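You operate a simulated robot arm through the tools that you are given. There is no shell and no other tool. Be economical: measure what you need, move in short steps, check, and stop when the job is done.

You run a simulated robot arm. Do the job below in one go: nothing can be reset, and whatever is moved stays where it is left.

TASK
Plug the motor in, shut its cover and run it at speed 2 for a few seconds.
Fine: then switch it off and turn the dial back to 0.

Only the result counts: the job must be done as asked and must still hold three seconds after the hand-in. Knocking over, shifting, dropping, spilling or breaking anything else fails it. A push-on lid holds only when it is set on centred and level and pressed home; a screw cap is set on level and turned clockwise until tight.

THE ROBOT
A 7-joint arm with a two-finger parallel gripper, fixed in place. Base frame: the origin is at the foot of the arm, x ahead of it, y to its left, z up; the work surface is at about z = 0.898. Units: m, degrees, N and s.
With the tool pointing down near the work surface it reaches from about 0.24 to 0.68 m from the base axis. Its first joint turns from -66.0 to 66.0 degrees. Payload 2.4 kg.
Tool frame: the origin (TCP) lies between the finger pads and is the grasp point; the fingertips stand 0.03 m ahead of it; z points along the fingers, y is the line along which they close. Largest opening 0.094 m; finger width 0.028, thickness 0.01; the body of the gripper, 0.05 by 0.096 m, starts 0.055 m behind the TCP.
Orientation is that of the tool frame in the base frame, as a unit quaternion [w, x, y, z]. With the fingers straight down and closing along the base's y, the tool's x points along the base's -x, its y along +y and its z along -z.

THE INTERFACE
- The arm moves only by the tool drive_tool. Its argument "steps" is one flat list of numbers, 7 for each row, row after row: the shift along the tool's x, y, z in units of 250 mm (1.0 is 250 mm), then the turn, a rotation vector about the tool's x, y, z in units of 90 degrees (1.0 is 90 degrees), then the gripper command, from -1 (shut) to 1 (fully open), values between in proportion. In form: [dx, dy, dz, rx, ry, rz, fingers, dx, dy, dz, rx, ry, rz, fingers, ...]. A call has 1 to 8 rows; each row is the pose to reach, as a shift and turn from the pose commanded when the call began, along the tool's axes at that moment. A call with a number of a shift or a turn outside -1 to 1 is refused whole. Each row takes 0.2 s and may step no farther than 0.05 m and 8.6 degrees from the row before; otherwise, or with a gripper value out of range, the whole call is refused. A pose out of reach is approached as far as the arm can. The call stops where the force on the tool passes 40 N (or 10 N more than at its start, if that is more) or the arm is blocked; 0.2 s more then pass. Each finger travels about 0.153 m/s and halts on what it meets, pressing with about 41 N; the grip force reading is that of the motor and also rises with nothing between the fingers. The clock runs only during rows and for 0.2 s after the last one: add rows that repeat a pose to give the fingers time. It gives the time, the measured TCP pose, the force on the tool (base axes), the opening and the grip force at its end, in the units of the frame above (readings bear some noise).
- Cameras (640 x 400 px; columns grow to the right, rows downward): "scene" is fixed at [0.0407, 0.4717, 1.4517]; the picture's right is [-0.77, -0.64, 0.00], its down [-0.32, 0.38, -0.87] and it looks along [0.56, -0.67, -0.50] (base axes); focal length 366 px, centre (320, 200). "wrist" rides on the gripper at [-0.037, 0, -0.058] in the tool frame; the picture's right is [0.00, -1.00, 0.00], its down [0.97, 0.00, -0.24] and it looks along [0.24, 0.00, 0.97] (tool axes); focal length 218 px, centre (320, 200). There is no depth. A picture from a camera that has moved, and an enlarged one, comes with that camera's place and axes in the base frame and with its lens.
- capture(camera): a new picture of that camera. The clock stands still meanwhile.
- enlarge(camera, box): a new picture of the part [left, top, right, bottom] of that camera's present view, enlarged. The clock stands still meanwhile.
- hand_in(): hands the job in; it is judged then, once.

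Go step by step. Nothing tells you positions but the pictures and the camera data: compare them with the known pose of the tool, close in by small moves and look again before you grip or let go. The budget is 120 turns and 76 pictures, counting those below and the enlarged ones. Unless the task says otherwise, let go and move clear before handing in, and close with one line.

The tools are called by a JSON object that holds its "method" and its "body". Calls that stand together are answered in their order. drive_tool: Moves the arm, as the interface text tells. Its arguments: {"type":"object","properties":{"steps":{"type":"array","items":{"type":"number"}}},"required":["steps"]} The other tools are called the same way: capture (camera) takes a picture; enlarge (camera, box) takes an enlarged picture of a part of a camera's view; hand_in () hands the job in.

At the start:

```text
t: 0.0
eef_pos: [0.3406, -0.0773, 1.2599]
tool_rot: [0.0, -0.001, 1.0, 0.001]
contact_force: [0.2, 0.2, -0.5]
grip_width: 0.094
finger_force: 0.1
```

scene: 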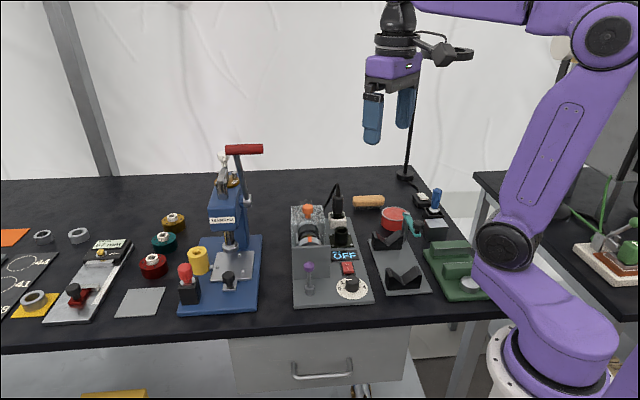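
wrist: 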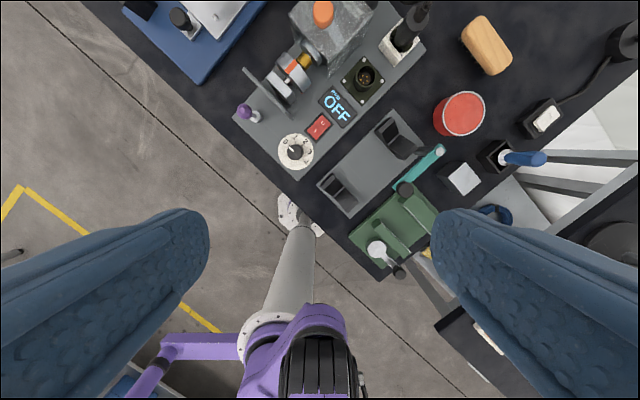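

I see the motor rig in the middle of the bench with an OFF display, red switch, dial, socket and plug. I'll look closer first.

{"method": "enlarge", "body": {"camera": "scene", "box": [270, 170, 400, 320]}}

{"method": "enlarge", "body": {"camera": "wrist", "box": [220, 0, 450, 190]}}

```text
2.67 times, centred on (335, 245) of scene
camera zoom: at [0.0407, 0.4717, 1.4517], right [-0.77, -0.64, 0.0], down [-0.32, 0.38, -0.87], along [0.56, -0.67, -0.5], focal length 977 px, centre (280, 80)
```

zoom: 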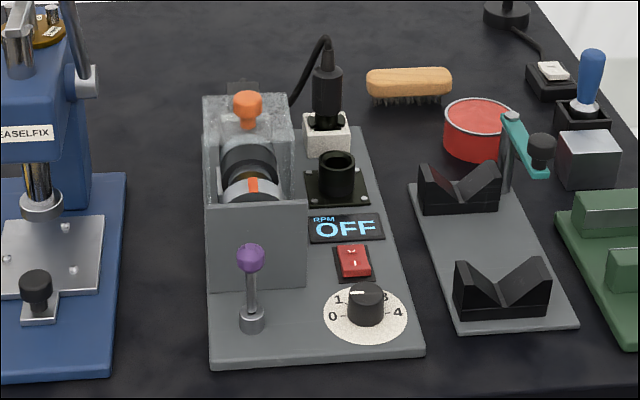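

```text
2.11 times, centred on (335, 95) of wrist
camera zoom: at [0.3777, -0.0757, 1.3195], right [0.0, -1.0, 0.0], down [-0.97, 0.0, 0.24], along [-0.24, 0.0, -0.97], focal length 460 px, centre (288, 421)
```

zoom: 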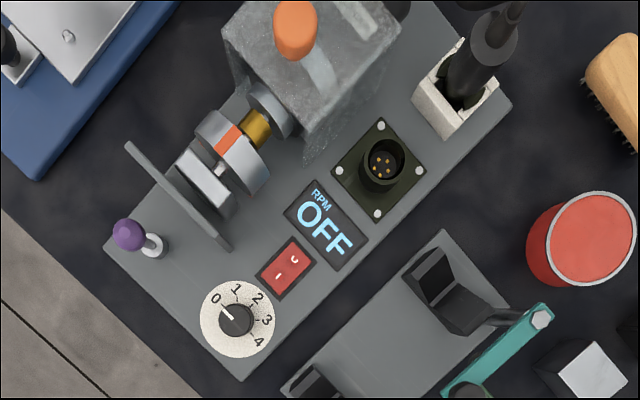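

Rig's long axis lies about -45° in the base frame. I'll turn the tool 45° to match it and come closer above it.

{"method": "drive_tool", "body": {"steps": [-0.05, -0.01, 0.06, 0, 0, 0.085, 1, -0.1, -0.02, 0.12, 0, 0, 0.17, 1, -0.16, -0.03, 0.18, 0, 0, 0.255, 1, -0.22, -0.03, 0.25, 0, 0, 0.34, 1, -0.28, -0.04, 0.32, 0, 0, 0.42, 1, -0.32, -0.04, 0.4, 0, 0, 0.5, 1, -0.32, -0.04, 0.4, 0, 0, 0.5, 1]}}

{"method": "capture", "body": {"camera": "wrist"}}

```text
t: 1.6
eef_pos: [0.4198, -0.086, 1.1602]
tool_rot: [0.0, 0.383, 0.924, 0.0]
contact_force: [0.3, 0.0, 0.3]
grip_width: 0.0938
finger_force: 0.0
```

```text
71 pictures are left
camera wrist: at [0.4472, -0.1121, 1.2193], right [-0.71, -0.71, 0.0], down [-0.69, 0.69, 0.24], along [-0.17, 0.17, -0.97], focal length 218 px, centre (320, 200)
```

wrist: 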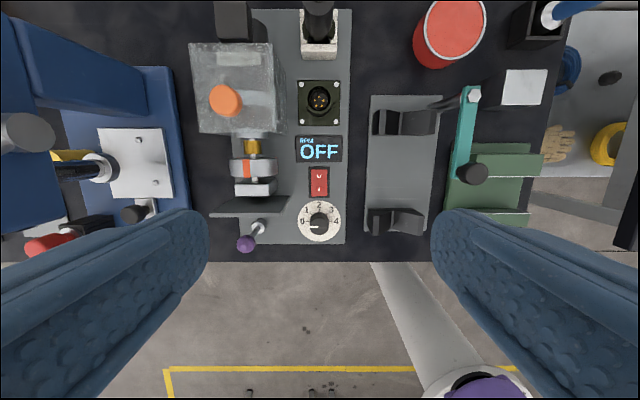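

Aligned with the rig. Enlarging for detail of the cover and plug.

{"method": "enlarge", "body": {"camera": "wrist", "box": [180, 0, 360, 130]}}

{"method": "enlarge", "body": {"camera": "wrist", "box": [190, 120, 360, 260]}}

{"method": "enlarge", "body": {"camera": "scene", "box": [285, 180, 375, 250]}}

{"method": "enlarge", "body": {"camera": "scene", "box": [285, 245, 375, 315]}}

```text
3.08 times, centred on (270, 65) of wrist
camera zoom: at [0.4472, -0.1121, 1.2193], right [-0.71, -0.71, 0.0], down [-0.69, 0.69, 0.24], along [-0.17, 0.17, -0.97], focal length 672 px, centre (474, 615)
```

zoom: 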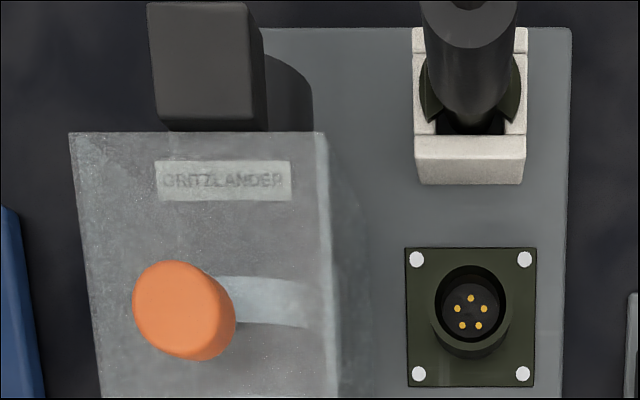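

```text
2.86 times, centred on (275, 190) of wrist
camera zoom: at [0.4472, -0.1121, 1.2193], right [-0.71, -0.71, 0.0], down [-0.69, 0.69, 0.24], along [-0.17, 0.17, -0.97], focal length 624 px, centre (449, 229)
```

zoom: 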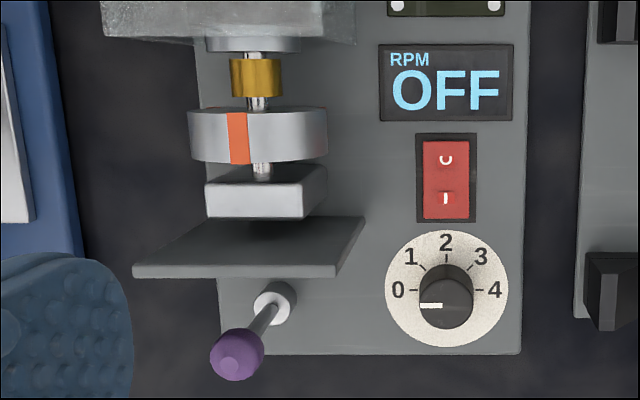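

```text
5.71 times, centred on (330, 215) of scene
camera zoom: at [0.0407, 0.4717, 1.4517], right [-0.77, -0.64, 0.0], down [-0.32, 0.38, -0.87], along [0.56, -0.67, -0.5], focal length 2094 px, centre (263, 114)
```

zoom: 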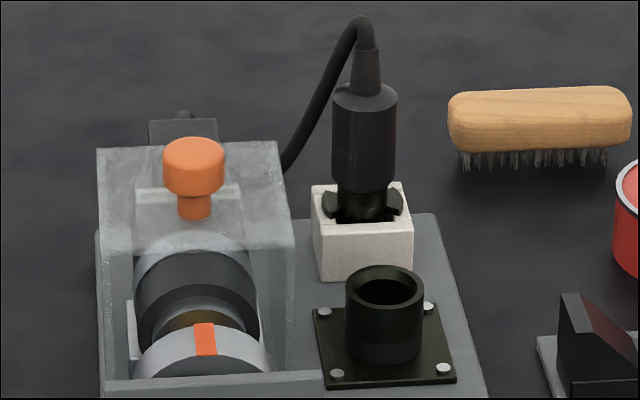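

```text
5.71 times, centred on (330, 280) of scene
camera zoom: at [0.0407, 0.4717, 1.4517], right [-0.77, -0.64, 0.0], down [-0.32, 0.38, -0.87], along [0.56, -0.67, -0.5], focal length 2094 px, centre (263, -257)
```

zoom: 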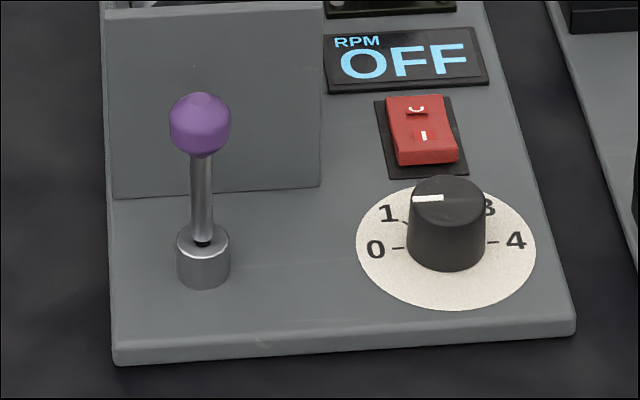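

The cover looks like a sliding hood and the plug stands in a white holder. I'll move over the plug to see the cable and the holder.

{"method": "drive_tool", "body": {"steps": [-0.15, 0, 0, 0, 0, 0, 1, -0.3, 0, 0, 0, 0, 0, 1, -0.45, 0, 0, 0, 0, 0, 1, -0.45, 0, 0, 0, 0, 0, 1]}}

{"method": "capture", "body": {"camera": "wrist"}}

{"method": "enlarge", "body": {"camera": "wrist", "box": [220, 60, 380, 180]}}

```text
t: 2.6
eef_pos: [0.5016, -0.1647, 1.1593]
tool_rot: [0.0, 0.381, 0.925, 0.0]
contact_force: [0.3, 0.8, -0.5]
grip_width: 0.0939
finger_force: 0.0
```

```text
66 pictures are left
camera wrist: at [0.5281, -0.1909, 1.2196], right [-0.71, -0.71, 0.0], down [-0.69, 0.69, 0.24], along [-0.17, 0.17, -0.97], focal length 218 px, centre (320, 200)
```

wrist: 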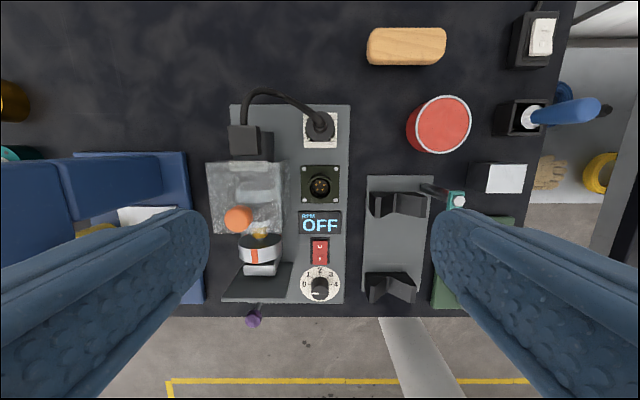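

```text
3.33 times, centred on (300, 120) of wrist
camera zoom: at [0.5281, -0.1909, 1.2196], right [-0.71, -0.71, 0.0], down [-0.69, 0.69, 0.24], along [-0.17, 0.17, -0.97], focal length 728 px, centre (387, 467)
```

zoom: 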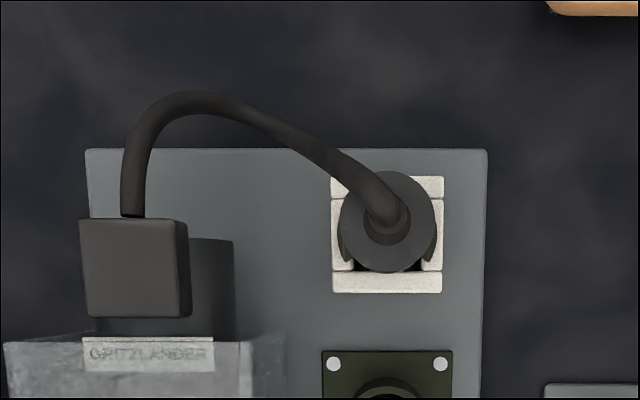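

The plug, holder and socket lie on one line along the rig. Stereo gives plug ≈ (0.541,-0.204), socket ≈ (0.489,-0.151). I'll turn back to closing along base y, so the cable passes between the fingers, and move over the plug.

{"method": "drive_tool", "body": {"steps": [-0.04, 0, 0.03, 0, 0, -0.085, 0.6, -0.08, 0, 0.06, 0, 0, -0.17, 0.6, -0.12, 0, 0.09, 0, 0, -0.255, 0.6, -0.16, 0, 0.12, 0, 0, -0.34, 0.6, -0.2, 0, 0.15, 0, 0, -0.42, 0.6, -0.2236, 0, 0.16, 0, 0, -0.5, 0.6, -0.2236, 0, 0.16, 0, 0, -0.5, 0.6]}}

{"method": "capture", "body": {"camera": "wrist"}}

{"method": "capture", "body": {"camera": "scene"}}

```text
t: 4.2
eef_pos: [0.5397, -0.2063, 1.121]
tool_rot: [0.0, -0.002, 1.0, -0.001]
contact_force: [-0.6, 0.2, 0.8]
grip_width: 0.0753
finger_force: 0.1
```

```text
64 pictures are left
camera wrist: at [0.5772, -0.2055, 1.1795], right [0.0, -1.0, 0.0], down [-0.97, 0.0, 0.24], along [-0.24, 0.0, -0.97], focal length 218 px, centre (320, 200)
```

wrist: 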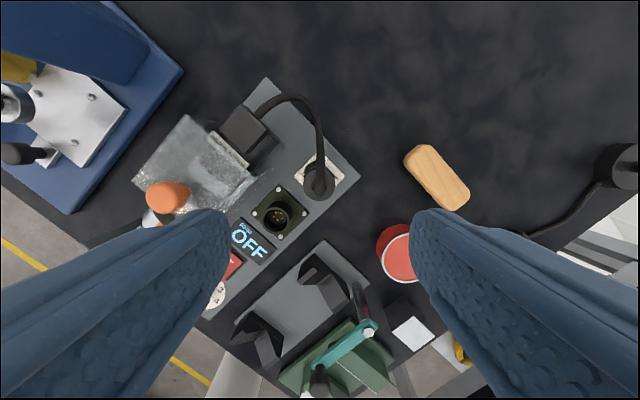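

```text
63 pictures are left
```

scene: 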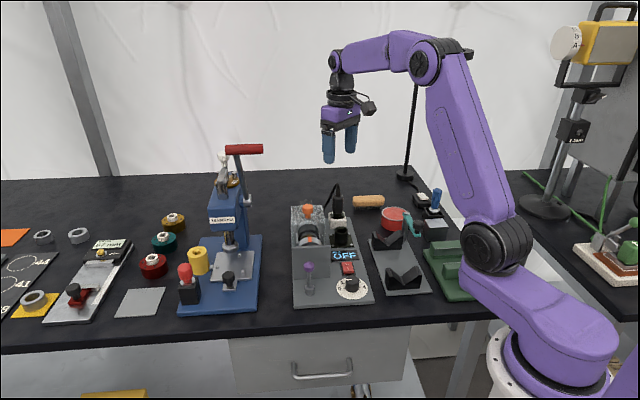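

Plug is right under the tool (≈0.543, -0.205). Descending partway and checking.

{"method": "drive_tool", "body": {"steps": [-0.012, -0.004, 0.12, 0, 0, 0, 0.6, -0.012, -0.004, 0.24, 0, 0, 0, 0.6, -0.012, -0.004, 0.34, 0, 0, 0, 0.6, -0.012, -0.004, 0.34, 0, 0, 0, 0.6]}}

{"method": "capture", "body": {"camera": "wrist"}}

{"method": "enlarge", "body": {"camera": "scene", "box": [285, 160, 385, 240]}}

```text
t: 5.2
eef_pos: [0.5423, -0.2074, 1.0334]
tool_rot: [0.0, 0.0, 1.0, 0.0]
contact_force: [0.0, -1.0, 0.5]
grip_width: 0.0752
finger_force: 0.0
```

```text
62 pictures are left
camera wrist: at [0.5798, -0.206, 1.0937], right [0.0, -1.0, 0.0], down [-0.97, 0.0, 0.24], along [-0.24, 0.0, -0.97], focal length 218 px, centre (320, 200)
```

wrist: 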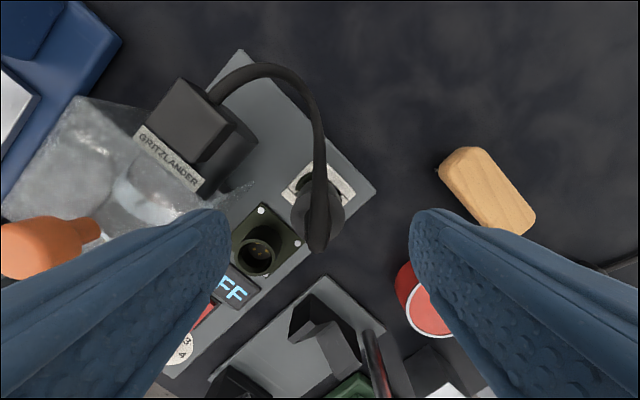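

```text
5.00 times, centred on (335, 200) of scene
camera zoom: at [0.0407, 0.4717, 1.4517], right [-0.77, -0.64, 0.0], down [-0.32, 0.38, -0.87], along [0.56, -0.67, -0.5], focal length 1832 px, centre (245, 200)
```

zoom: 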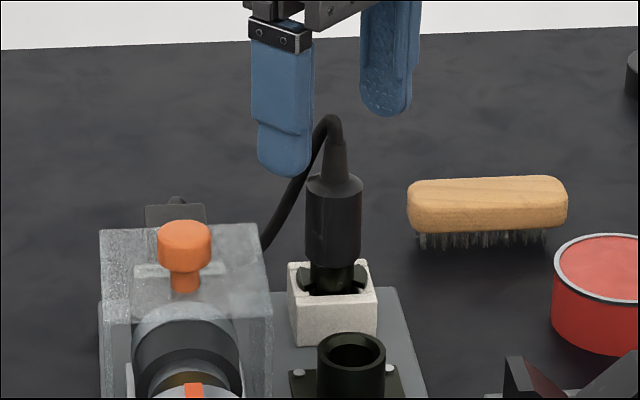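

Plug body spans z ≈ 0.93–0.98 with the fingers straddling it. Descending to z 0.97 and gripping.

{"method": "drive_tool", "body": {"steps": [-0.004, 0.004, 0.13, 0, 0, 0, 0.6, -0.004, 0.004, 0.252, 0, 0, 0, 0.6, -0.004, 0.004, 0.252, 0, 0, 0, 0.6]}}

{"method": "capture", "body": {"camera": "wrist"}}

{"method": "enlarge", "body": {"camera": "scene", "box": [285, 160, 385, 240]}}

```text
t: 6.0
eef_pos: [0.5416, -0.2063, 0.9705]
tool_rot: [0.0, -0.001, 1.0, 0.0]
contact_force: [0.8, 0.3, 0.5]
grip_width: 0.0754
finger_force: 0.0
```

```text
60 pictures are left
camera wrist: at [0.5787, -0.2049, 1.0304], right [0.0, -1.0, 0.0], down [-0.97, 0.0, 0.24], along [-0.24, 0.0, -0.97], focal length 218 px, centre (320, 200)
```

wrist: 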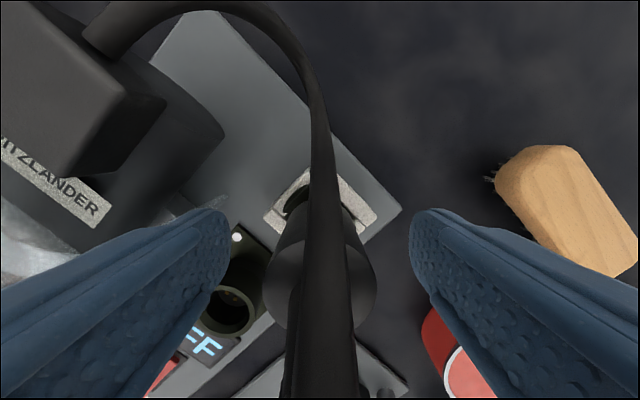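

```text
5.00 times, centred on (335, 200) of scene
camera zoom: at [0.0407, 0.4717, 1.4517], right [-0.77, -0.64, 0.0], down [-0.32, 0.38, -0.87], along [0.56, -0.67, -0.5], focal length 1832 px, centre (245, 200)
```

zoom: 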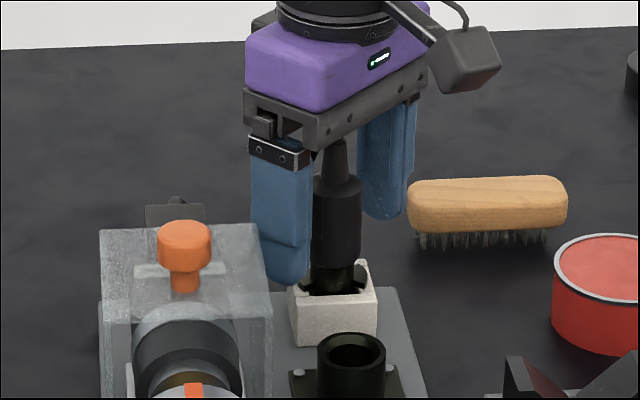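

Fingers straddle the plug well; closing.

{"method": "drive_tool", "body": {"steps": [0, 0, 0, 0, 0, 0, -1, 0, 0, 0, 0, 0, 0, -1, 0, 0, 0, 0, 0, 0, -1]}}

{"method": "enlarge", "body": {"camera": "scene", "box": [285, 160, 385, 240]}}

```text
t: 6.8
eef_pos: [0.5416, -0.2057, 0.9722]
tool_rot: [0.0, 0.0, 1.0, 0.001]
contact_force: [0.1, 0.2, 0.7]
grip_width: 0.0288
finger_force: 41.8
```

```text
5.00 times, centred on (335, 200) of scene
camera zoom: at [0.0407, 0.4717, 1.4517], right [-0.77, -0.64, 0.0], down [-0.32, 0.38, -0.87], along [0.56, -0.67, -0.5], focal length 1832 px, centre (245, 200)
```

zoom: 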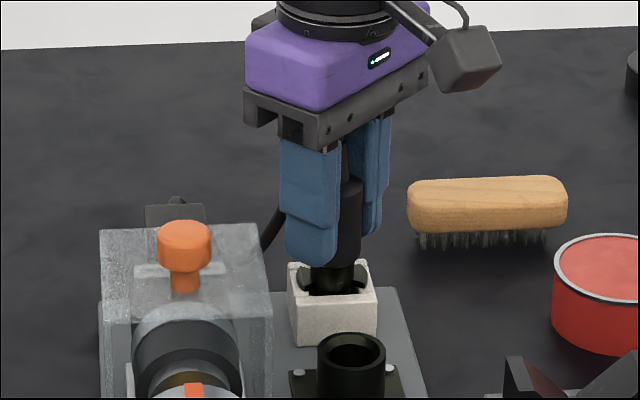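

Gripped (28.8 mm). Lifting straight up 5 cm.

{"method": "drive_tool", "body": {"steps": [0, 0, -0.05, 0, 0, 0, -1, 0, 0, -0.1, 0, 0, 0, -1, 0, 0, -0.15, 0, 0, 0, -1, 0, 0, -0.2, 0, 0, 0, -1, 0, 0, -0.2, 0, 0, 0, -1]}}

{"method": "enlarge", "body": {"camera": "scene", "box": [285, 160, 385, 240]}}

{"method": "capture", "body": {"camera": "wrist"}}

```text
t: 8.0
eef_pos: [0.5426, -0.2043, 1.0218]
tool_rot: [0.0, 0.0, 1.0, 0.0]
contact_force: [0.1, -0.7, -0.2]
grip_width: 0.0284
finger_force: 41.1
```

```text
5.00 times, centred on (335, 200) of scene
camera zoom: at [0.0407, 0.4717, 1.4517], right [-0.77, -0.64, 0.0], down [-0.32, 0.38, -0.87], along [0.56, -0.67, -0.5], focal length 1832 px, centre (245, 200)
```

zoom: 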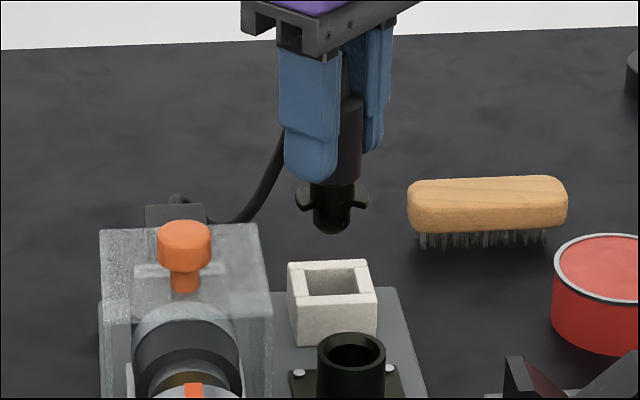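

```text
56 pictures are left
camera wrist: at [0.58, -0.2048, 1.0811], right [0.0, -1.0, 0.0], down [-0.97, 0.0, 0.24], along [-0.24, 0.0, -0.97], focal length 218 px, centre (320, 200)
```

wrist: 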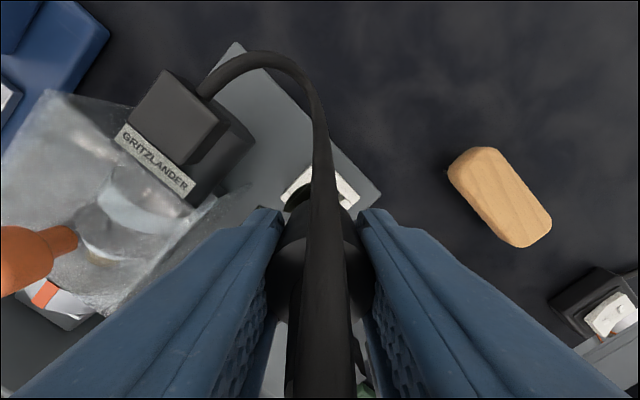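

The plug has two ears near its nose. I'll look closely at the plug nose and the socket for keys or slots.

{"method": "enlarge", "body": {"camera": "scene", "box": [318, 185, 363, 220]}}

{"method": "enlarge", "body": {"camera": "scene", "box": [318, 220, 363, 250]}}

```text
11.43 times, centred on (340, 202) of scene
camera zoom: at [0.0407, 0.4717, 1.4517], right [-0.77, -0.64, 0.0], down [-0.32, 0.38, -0.87], along [0.56, -0.67, -0.5], focal length 4187 px, centre (86, 171)
```

zoom: 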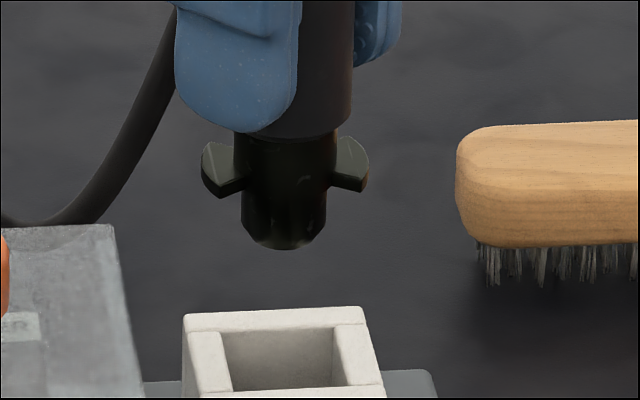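

```text
13.33 times, centred on (340, 235) of scene
camera zoom: at [0.0407, 0.4717, 1.4517], right [-0.77, -0.64, 0.0], down [-0.32, 0.38, -0.87], along [0.56, -0.67, -0.5], focal length 4885 px, centre (47, -267)
```

zoom: 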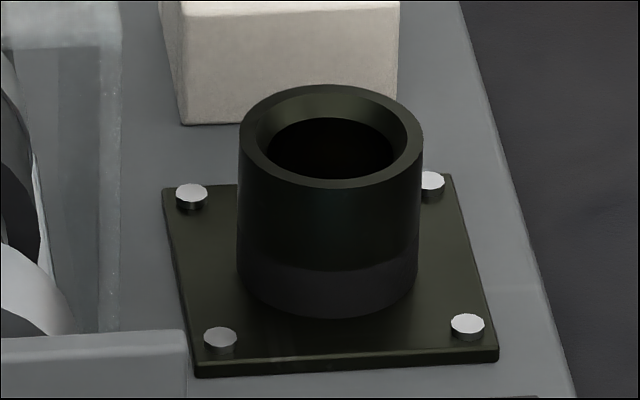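

No keying visible on the socket; the nose should just push in. To locate the socket exactly, I'll carry the plug a bit past it, so the wrist camera sits right over the socket.

{"method": "drive_tool", "body": {"steps": [0, 0, -0.16, 0, 0, 0, -1, 0.09, 0.054, -0.16, 0, 0, 0, -1, 0.18, 0.108, -0.16, 0, 0, 0, -1, 0.27, 0.162, -0.16, 0, 0, 0, -1, 0.37, 0.216, -0.16, 0, 0, 0, -1, 0.37, 0.216, -0.16, 0, 0, 0, -1]}}

{"method": "enlarge", "body": {"camera": "wrist", "box": [240, 80, 400, 200]}}

{"method": "enlarge", "body": {"camera": "scene", "box": [285, 160, 385, 240]}}

```text
t: 9.4
eef_pos: [0.4507, -0.1503, 1.0624]
tool_rot: [0.0, 0.0, 1.0, 0.001]
contact_force: [0.5, 0.8, -0.9]
grip_width: 0.0287
finger_force: 41.1
```

```text
3.33 times, centred on (320, 140) of wrist
camera zoom: at [0.4874, -0.1499, 1.1213], right [0.0, -1.0, 0.0], down [-0.97, 0.0, 0.24], along [-0.24, 0.0, -0.97], focal length 728 px, centre (320, 400)
```

zoom: 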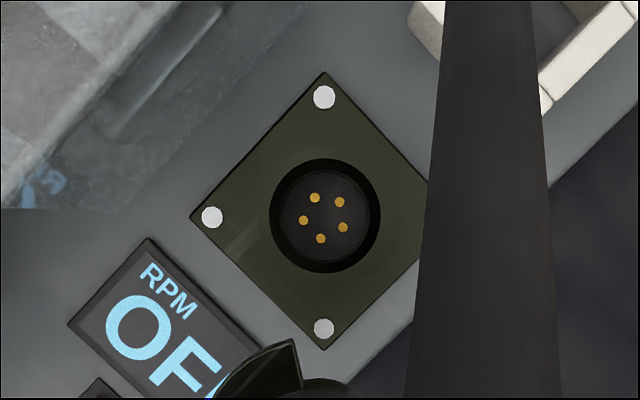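

```text
5.00 times, centred on (335, 200) of scene
camera zoom: at [0.0406, 0.4717, 1.4517], right [-0.77, -0.64, 0.0], down [-0.32, 0.38, -0.87], along [0.56, -0.67, -0.5], focal length 1832 px, centre (245, 200)
```

zoom: 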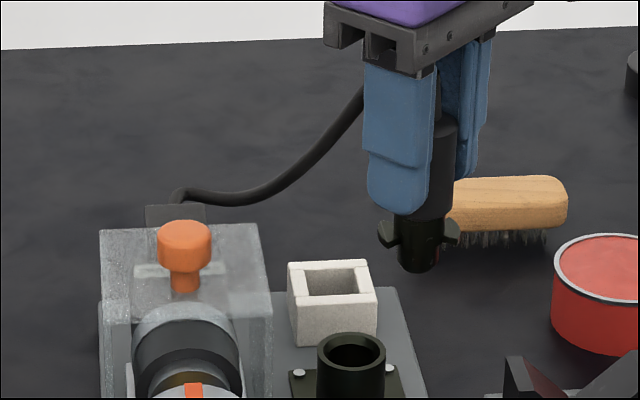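

Socket centre sits right below the camera: about (0.488,-0.151), i.e. +37.8 mm x, -1 mm y from the tool. Checking how the plug sits in the fingers.

{"method": "enlarge", "body": {"camera": "wrist", "box": [240, 160, 400, 280]}}

```text
3.33 times, centred on (320, 220) of wrist
camera zoom: at [0.4874, -0.1499, 1.1213], right [0.0, -1.0, 0.0], down [-0.97, 0.0, 0.24], along [-0.24, 0.0, -0.97], focal length 728 px, centre (320, 133)
```

zoom: 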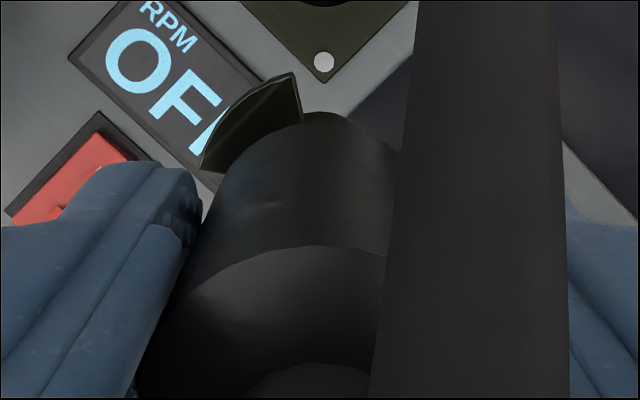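

Plug sits within 1 mm of the tool centre. Moving over the socket and lowering to just above the rim.

{"method": "drive_tool", "body": {"steps": [-0.075, -0.002, 0, 0, 0, 0, -1, -0.147, -0.004, 0, 0, 0, 0, -1, -0.147, -0.004, 0.1, 0, 0, 0, -1, -0.147, -0.004, 0.16, 0, 0, 0, -1, -0.147, -0.004, 0.16, 0, 0, 0, -1]}}

{"method": "enlarge", "body": {"camera": "scene", "box": [310, 190, 375, 250]}}

{"method": "capture", "body": {"camera": "wrist"}}

```text
t: 10.6
eef_pos: [0.4875, -0.1517, 1.0226]
tool_rot: [0.0, -0.001, 1.0, 0.0]
contact_force: [0.2, 0.2, -1.6]
grip_width: 0.0288
finger_force: 41.0
```

```text
6.67 times, centred on (342, 220) of scene
camera zoom: at [0.0407, 0.4717, 1.4517], right [-0.77, -0.64, 0.0], down [-0.32, 0.38, -0.87], along [0.56, -0.67, -0.5], focal length 2443 px, centre (170, 67)
```

zoom: 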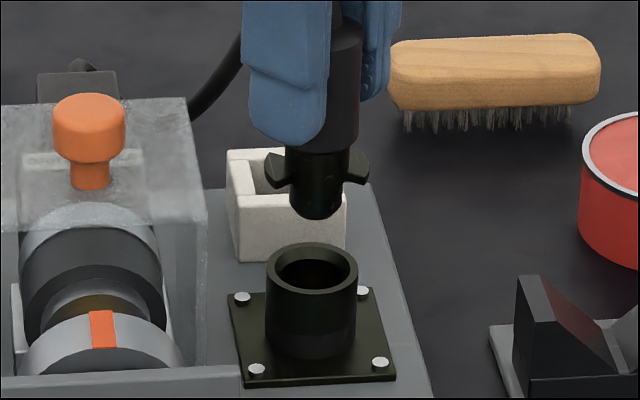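

```text
49 pictures are left
camera wrist: at [0.5247, -0.1515, 1.0822], right [0.0, -1.0, 0.0], down [-0.97, 0.0, 0.24], along [-0.24, 0.0, -0.97], focal length 218 px, centre (320, 200)
```

wrist: 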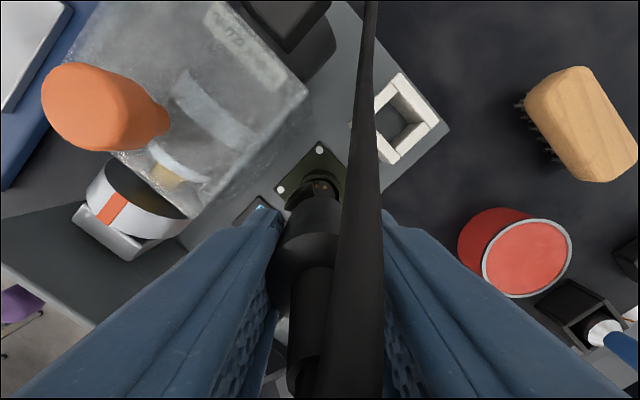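

Nose hangs centred about 27 mm above the rim. Lowering gently into the socket.

{"method": "drive_tool", "body": {"steps": [-0.002, 0.003, 0.03, 0, 0, 0, -1, -0.002, 0.003, 0.06, 0, 0, 0, -1, -0.002, 0.003, 0.085, 0, 0, 0, -1, -0.002, 0.003, 0.105, 0, 0, 0, -1, -0.002, 0.003, 0.12, 0, 0, 0, -1, -0.002, 0.003, 0.132, 0, 0, 0, -1]}}

{"method": "enlarge", "body": {"camera": "scene", "box": [310, 190, 375, 250]}}

```text
t: 12.0
eef_pos: [0.4867, -0.1517, 0.9887]
tool_rot: [0.001, 0.001, 1.0, 0.0]
contact_force: [0.3, -0.3, -1.0]
grip_width: 0.0288
finger_force: 41.2
```

```text
6.67 times, centred on (342, 220) of scene
camera zoom: at [0.0407, 0.4717, 1.4517], right [-0.77, -0.64, 0.0], down [-0.32, 0.38, -0.87], along [0.56, -0.67, -0.5], focal length 2443 px, centre (170, 67)
```

zoom: 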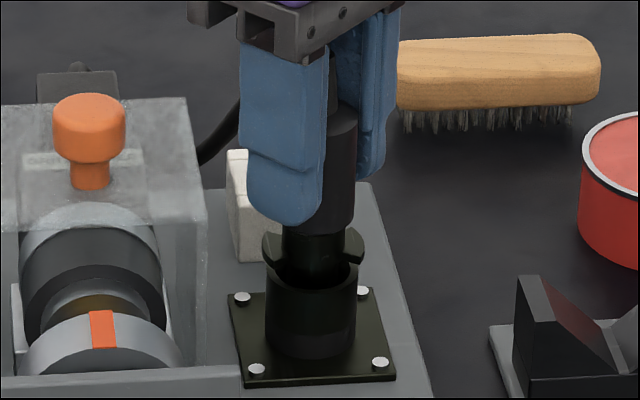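

The nose enters with no contact force. Pressing on down.

{"method": "drive_tool", "body": {"steps": [0, 0, 0.012, 0, 0, 0, -1, 0, 0, 0.024, 0, 0, 0, -1, 0, 0, 0.036, 0, 0, 0, -1, 0, 0, 0.048, 0, 0, 0, -1, 0, 0, 0.06, 0, 0, 0, -1, 0, 0, 0.072, 0, 0, 0, -1]}}

{"method": "enlarge", "body": {"camera": "scene", "box": [310, 190, 375, 250]}}

```text
t: 13.4
eef_pos: [0.4893, -0.1528, 0.973]
tool_rot: [0.004, 0.0, 1.0, -0.001]
contact_force: [-2.1, -0.3, 38.7]
grip_width: 0.0287
finger_force: 40.9
```

```text
6.67 times, centred on (342, 220) of scene
camera zoom: at [0.04, 0.4719, 1.4517], right [-0.77, -0.64, 0.0], down [-0.32, 0.38, -0.87], along [0.56, -0.67, -0.5], focal length 2443 px, centre (170, 67)
```

zoom: 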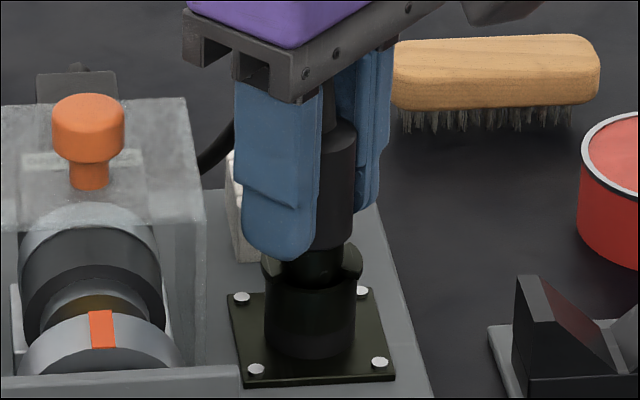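

Contact at 38 N; the plug slid a little up between the fingers and the ears may not yet rest on the rim. A closer look.

{"method": "enlarge", "body": {"camera": "scene", "box": [325, 220, 360, 250]}}

{"method": "capture", "body": {"camera": "wrist"}}

```text
13.33 times, centred on (342, 235) of scene
camera zoom: at [0.04, 0.4719, 1.4517], right [-0.77, -0.64, 0.0], down [-0.32, 0.38, -0.87], along [0.56, -0.67, -0.5], focal length 4885 px, centre (20, -267)
```

zoom: 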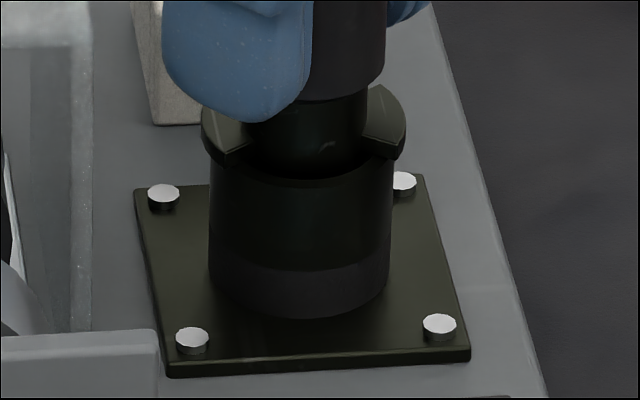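

```text
45 pictures are left
camera wrist: at [0.5263, -0.1511, 1.0321], right [0.0, -1.0, 0.0], down [-0.97, 0.0, 0.23], along [-0.23, 0.0, -0.97], focal length 218 px, centre (320, 200)
```

wrist: 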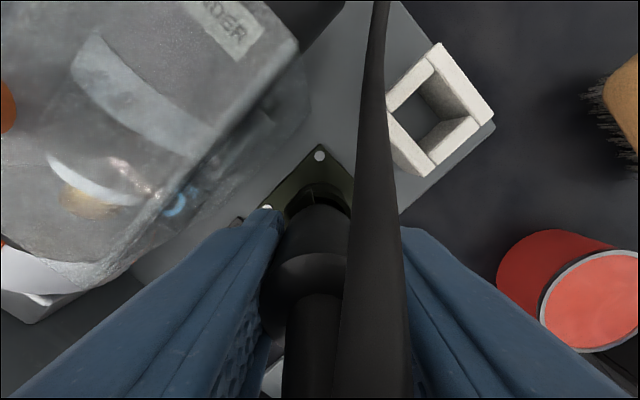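

The ears now rest on the socket rim, so the plug appears home. Releasing slightly and lifting clear.

{"method": "drive_tool", "body": {"steps": [0, 0, 0, 0, 0, 0, 0.15, 0, 0, 0, 0, 0, 0, 0.15, 0, 0, -0.1, 0, 0, 0, 0.15, 0, 0, -0.25, 0, 0, 0, 0.15, 0, 0, -0.4, 0, 0, 0, 0.15, 0, 0, -0.55, 0, 0, 0, 0.15, 0, 0, -0.55, 0, 0, 0, 0.15]}}

{"method": "enlarge", "body": {"camera": "scene", "box": [285, 180, 375, 250]}}

{"method": "capture", "body": {"camera": "wrist"}}

```text
t: 15.0
eef_pos: [0.4865, -0.1509, 1.1098]
tool_rot: [0.0, -0.001, 1.0, -0.001]
contact_force: [-0.6, 0.7, 0.4]
grip_width: 0.0542
finger_force: 0.0
```

```text
5.71 times, centred on (330, 215) of scene
camera zoom: at [0.0406, 0.4717, 1.4517], right [-0.77, -0.64, 0.0], down [-0.32, 0.38, -0.87], along [0.56, -0.67, -0.5], focal length 2094 px, centre (263, 114)
```

zoom: 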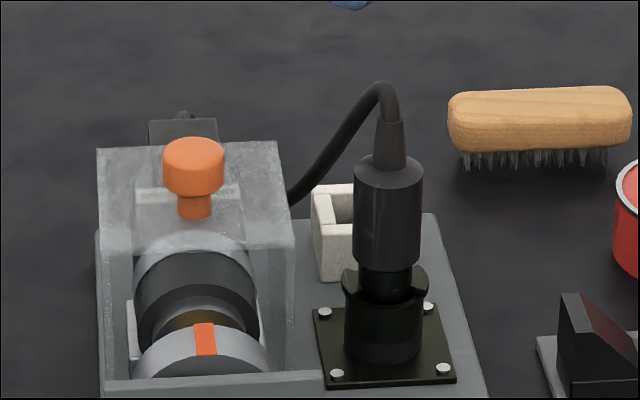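

```text
43 pictures are left
camera wrist: at [0.5239, -0.1505, 1.1679], right [0.0, -1.0, 0.0], down [-0.97, 0.0, 0.24], along [-0.24, 0.0, -0.97], focal length 218 px, centre (320, 200)
```

wrist: 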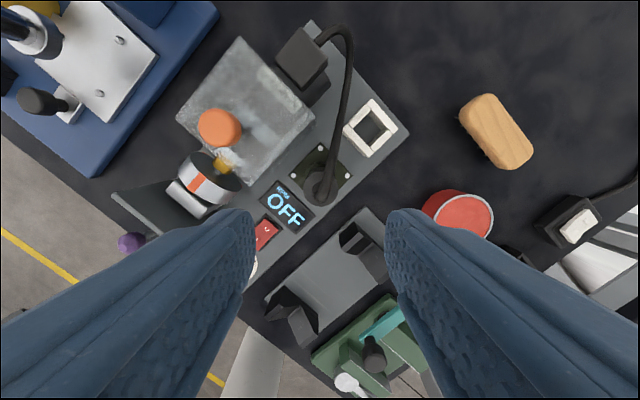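

The plug stands straight in the socket. Next the sliding cover: its knob is at about (0.537,-0.079), top z ≈ 1.0. Moving above it with the tool turned along the rig.

{"method": "drive_tool", "body": {"steps": [-0.035, 0.05, 0, 0, 0, 0.085, 0.3, -0.07, 0.1, 0, 0, 0, 0.17, 0.3, -0.1, 0.15, 0, 0, 0, 0.255, 0.3, -0.135, 0.2, 0, 0, 0, 0.34, 0.3, -0.17, 0.25, 0, 0, 0, 0.42, 0.3, -0.2, 0.29, 0, 0, 0, 0.5, 0.3, -0.2, 0.29, 0, 0, 0, 0.5, 0.3]}}

{"method": "capture", "body": {"camera": "wrist"}}

{"method": "enlarge", "body": {"camera": "scene", "box": [270, 150, 390, 245]}}

```text
t: 16.6
eef_pos: [0.5375, -0.0773, 1.1086]
tool_rot: [0.0, 0.384, 0.923, -0.001]
contact_force: [0.2, -0.1, 0.0]
grip_width: 0.061
finger_force: 0.0
```

```text
42 pictures are left
camera wrist: at [0.5641, -0.1034, 1.1675], right [-0.71, -0.71, 0.0], down [-0.69, 0.69, 0.24], along [-0.17, 0.17, -0.97], focal length 218 px, centre (320, 200)
```

wrist: 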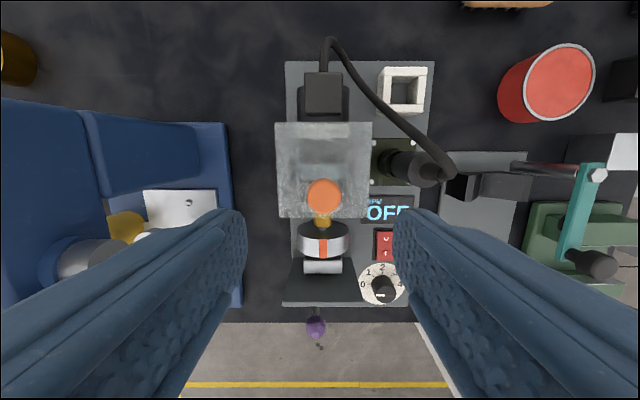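

```text
4.21 times, centred on (330, 198) of scene
camera zoom: at [0.0406, 0.4717, 1.4517], right [-0.77, -0.64, 0.0], down [-0.32, 0.38, -0.87], along [0.56, -0.67, -0.5], focal length 1543 px, centre (278, 210)
```

zoom: 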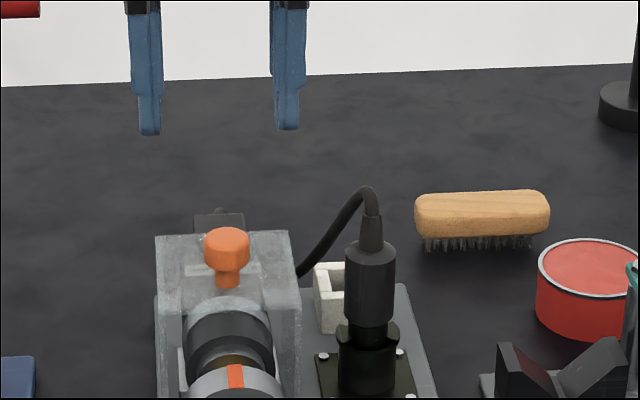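

Knob is 2–3 mm off the tool axis. Correcting and descending so the tips flank the knob head just above the cover top.

{"method": "drive_tool", "body": {"steps": [-0.008, -0.011, 0.13, 0, 0, 0, 0.3, -0.008, -0.011, 0.26, 0, 0, 0, 0.3, -0.008, -0.011, 0.36, 0, 0, 0, 0.3, -0.008, -0.011, 0.37, 0, 0, 0, 0.3]}}

{"method": "enlarge", "body": {"camera": "scene", "box": [270, 150, 390, 245]}}

{"method": "capture", "body": {"camera": "wrist"}}

```text
t: 17.6
eef_pos: [0.5361, -0.0822, 1.0164]
tool_rot: [0.001, 0.382, 0.924, 0.0]
contact_force: [0.0, -0.2, 0.4]
grip_width: 0.061
finger_force: 0.0
```

```text
4.21 times, centred on (330, 198) of scene
camera zoom: at [0.0407, 0.4717, 1.4517], right [-0.77, -0.64, 0.0], down [-0.32, 0.38, -0.87], along [0.56, -0.67, -0.5], focal length 1543 px, centre (278, 210)
```

zoom: 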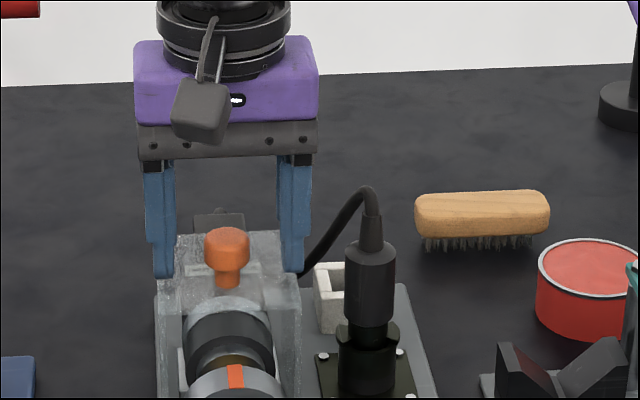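

```text
39 pictures are left
camera wrist: at [0.5635, -0.1081, 1.0756], right [-0.71, -0.71, 0.0], down [-0.69, 0.69, 0.24], along [-0.17, 0.17, -0.97], focal length 218 px, centre (320, 200)
```

wrist: 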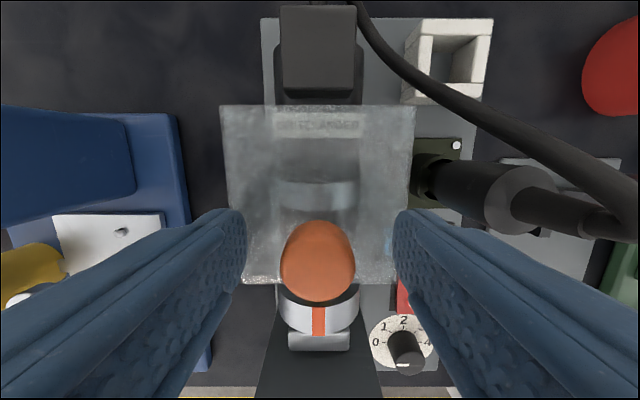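

Fingers are centred on the knob; closing on it.

{"method": "drive_tool", "body": {"steps": [0, 0, 0, 0, 0, 0, -1, 0, 0, 0, 0, 0, 0, -1, 0, 0, 0, 0, 0, 0, -1]}}

{"method": "drive_tool", "body": {"steps": [0.02, 0, 0, 0, 0, 0, -1, 0.04, 0, 0, 0, 0, 0, -1, 0.06, 0, 0, 0, 0, 0, -1, 0.06, 0, 0, 0, 0, 0, -1]}}

{"method": "enlarge", "body": {"camera": "scene", "box": [270, 150, 390, 245]}}

```text
t: 18.4
eef_pos: [0.5381, -0.0819, 1.016]
tool_rot: [0.0, 0.381, 0.924, 0.001]
contact_force: [4.5, 5.0, -7.0]
grip_width: 0.0257
finger_force: 44.8
```

```text
t: 19.4
eef_pos: [0.5279, -0.0719, 1.0167]
tool_rot: [-0.001, 0.382, 0.924, -0.001]
contact_force: [9.5, 8.5, -10.5]
grip_width: 0.0255
finger_force: 45.2
```

```text
4.21 times, centred on (330, 198) of scene
camera zoom: at [0.0411, 0.472, 1.4516], right [-0.77, -0.64, 0.0], down [-0.32, 0.38, -0.87], along [0.56, -0.67, -0.5], focal length 1543 px, centre (278, 210)
```

zoom: 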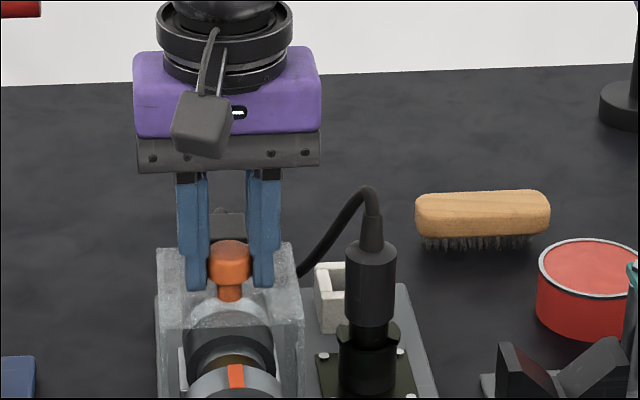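

The cover slides along the rig. Continuing, with a slight correction to relieve the sideways load.

{"method": "drive_tool", "body": {"steps": [0.02, 0.006, 0.004, 0, 0, 0, -1, 0.05, 0.006, 0.004, 0, 0, 0, -1, 0.08, 0.006, 0.004, 0, 0, 0, -1, 0.11, 0.006, 0.004, 0, 0, 0, -1, 0.11, 0.006, 0.004, 0, 0, 0, -1]}}

{"method": "enlarge", "body": {"camera": "scene", "box": [270, 170, 390, 265]}}

```text
t: 20.6
eef_pos: [0.5082, -0.0534, 1.016]
tool_rot: [-0.001, 0.384, 0.923, -0.001]
contact_force: [-6.3, -8.4, 9.7]
grip_width: 0.0257
finger_force: 45.5
```

```text
4.21 times, centred on (330, 218) of scene
camera zoom: at [0.0403, 0.4715, 1.4518], right [-0.77, -0.64, 0.0], down [-0.32, 0.38, -0.87], along [0.56, -0.67, -0.5], focal length 1543 px, centre (278, 126)
```

zoom: 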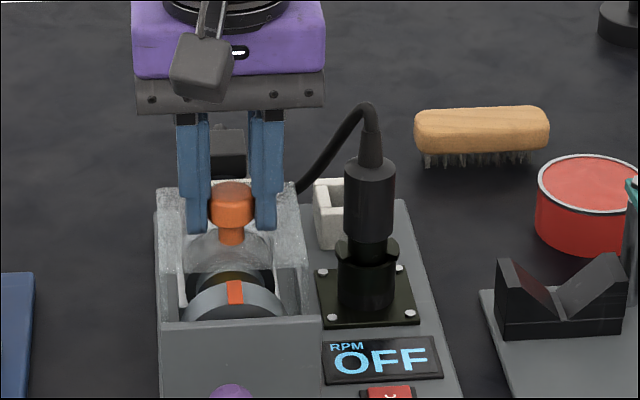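

Sliding well; about 4 cm done. Continuing to the stop.

{"method": "drive_tool", "body": {"steps": [0.02, -0.003, -0.002, 0, 0, 0, -1, 0.045, -0.003, -0.002, 0, 0, 0, -1, 0.07, -0.003, -0.002, 0, 0, 0, -1, 0.095, -0.003, -0.002, 0, 0, 0, -1, 0.12, -0.003, -0.002, 0, 0, 0, -1, 0.14, -0.003, -0.002, 0, 0, 0, -1, 0.16, -0.003, -0.002, 0, 0, 0, -1]}}

{"method": "enlarge", "body": {"camera": "scene", "box": [270, 180, 390, 275]}}

```text
t: 22.2
eef_pos: [0.4779, -0.0234, 1.0162]
tool_rot: [0.0, 0.383, 0.924, -0.001]
contact_force: [-12.6, -11.8, 15.1]
grip_width: 0.0256
finger_force: 44.6
```

```text
4.21 times, centred on (330, 228) of scene
camera zoom: at [0.04, 0.4714, 1.4518], right [-0.77, -0.64, 0.0], down [-0.32, 0.38, -0.87], along [0.56, -0.67, -0.5], focal length 1543 px, centre (278, 84)
```

zoom: 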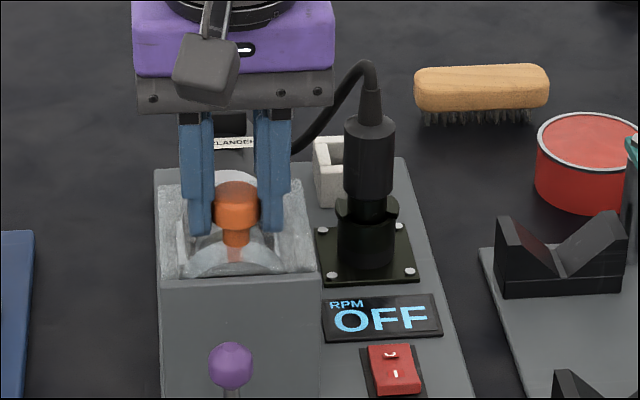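

Nearly against the front plate. Relieving the side load and sliding the rest to the stop.

{"method": "drive_tool", "body": {"steps": [0.01, -0.008, -0.004, 0, 0, 0, -1, 0.025, -0.01, -0.005, 0, 0, 0, -1, 0.04, -0.01, -0.005, 0, 0, 0, -1, 0.055, -0.01, -0.005, 0, 0, 0, -1, 0.07, -0.01, -0.005, 0, 0, 0, -1, 0.085, -0.01, -0.005, 0, 0, 0, -1]}}

{"method": "enlarge", "body": {"camera": "scene", "box": [270, 190, 390, 285]}}

```text
t: 23.6
eef_pos: [0.4676, -0.0125, 1.0195]
tool_rot: [0.008, 0.382, 0.924, 0.002]
contact_force: [29.3, -25.0, 2.4]
grip_width: 0.0254
finger_force: 44.6
```

```text
4.21 times, centred on (330, 238) of scene
camera zoom: at [0.0415, 0.471, 1.4519], right [-0.77, -0.64, 0.0], down [-0.32, 0.38, -0.87], along [0.56, -0.67, -0.5], focal length 1543 px, centre (278, 42)
```

zoom: 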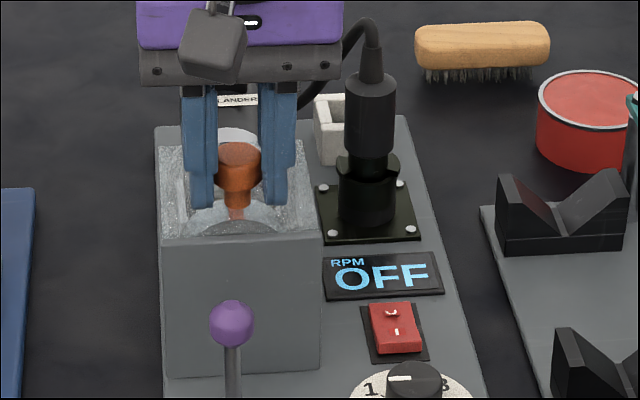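

The cover met the front plate (38 N along the rig): shut. Releasing the knob and rising.

{"method": "drive_tool", "body": {"steps": [0.062, -0.01, -0.005, 0, 0, 0, -1, 0.062, -0.01, -0.005, 0, 0, 0, 0.2, 0.062, -0.01, -0.005, 0, 0, 0, 0.2, 0.062, -0.01, -0.1, 0, 0, 0, 0.2, 0.062, -0.01, -0.25, 0, 0, 0, 0.2, 0.062, -0.01, -0.25, 0, 0, 0, 0.2]}}

{"method": "enlarge", "body": {"camera": "scene", "box": [270, 190, 390, 285]}}

{"method": "capture", "body": {"camera": "wrist"}}

```text
t: 25.0
eef_pos: [0.4504, -0.0012, 1.0793]
tool_rot: [0.0, 0.383, 0.924, 0.0]
contact_force: [0.2, -0.8, 0.6]
grip_width: 0.0563
finger_force: 0.1
```

```text
4.21 times, centred on (330, 238) of scene
camera zoom: at [0.0406, 0.4717, 1.4517], right [-0.77, -0.64, 0.0], down [-0.32, 0.38, -0.87], along [0.56, -0.67, -0.5], focal length 1543 px, centre (278, 42)
```

zoom: 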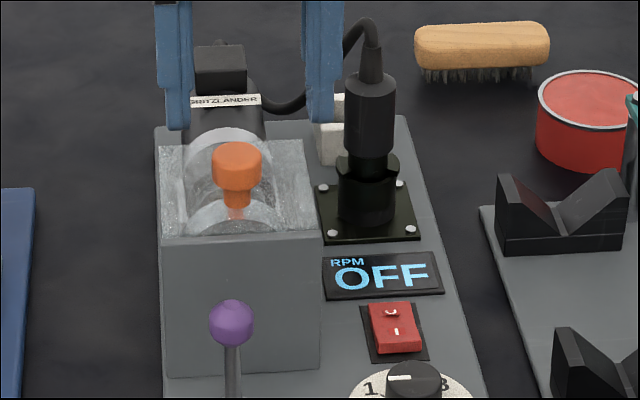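

```text
33 pictures are left
camera wrist: at [0.4774, -0.0275, 1.1385], right [-0.71, -0.71, 0.0], down [-0.69, 0.69, 0.24], along [-0.17, 0.17, -0.97], focal length 218 px, centre (320, 200)
```

wrist: 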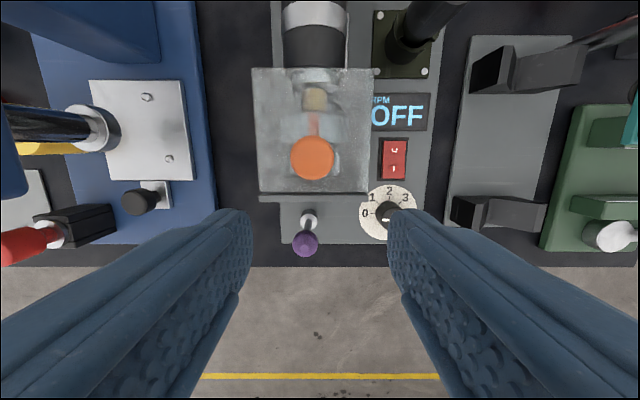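

Cover is shut flush against the plate. Next the dial at about (0.372,-0.033): I'll move over it and turn the hand so there's 90° of clockwise turn available.

{"method": "drive_tool", "body": {"steps": [0.02, -0.04, -0.02, 0, 0, -0.09, 0.2, 0.04, -0.08, -0.02, 0, 0, -0.18, 0.2, 0.06, -0.12, -0.02, 0, 0, -0.27, 0.2, 0.08, -0.16, -0.02, 0, 0, -0.36, 0.2, 0.1, -0.2, -0.02, 0, 0, -0.45, 0.2, 0.12, -0.24, 0, 0, 0, -0.54, 0.2, 0.133, -0.28, 0, 0, 0, -0.63, 0.2, 0.133, -0.3125, 0, 0, 0, -0.72, 0.2]}}

{"method": "drive_tool", "body": {"steps": [0, 0, 0, 0, 0, -0.09, 0.2, 0, 0, 0, 0, 0, -0.18, 0.2, 0, 0, 0, 0, 0, -0.28, 0.2, 0, 0, 0, 0, 0, -0.28, 0.2]}}

{"method": "capture", "body": {"camera": "wrist"}}

```text
t: 26.8
eef_pos: [0.371, -0.0326, 1.0789]
tool_rot: [0.0, -0.174, 0.985, 0.001]
contact_force: [-0.1, -0.9, 0.1]
grip_width: 0.0566
finger_force: 0.1
```

```text
refused: row 3 steps farther than a row can; nothing moved
```

```text
32 pictures are left
camera wrist: at [0.4063, -0.0196, 1.1384], right [0.34, -0.94, 0.0], down [-0.91, -0.33, 0.24], along [-0.23, -0.08, -0.97], focal length 218 px, centre (320, 200)
```

wrist: 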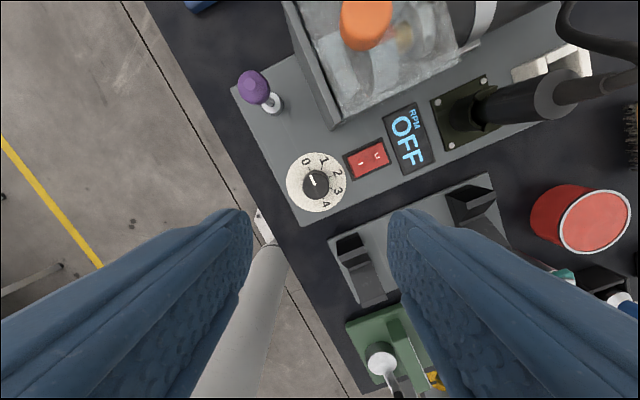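

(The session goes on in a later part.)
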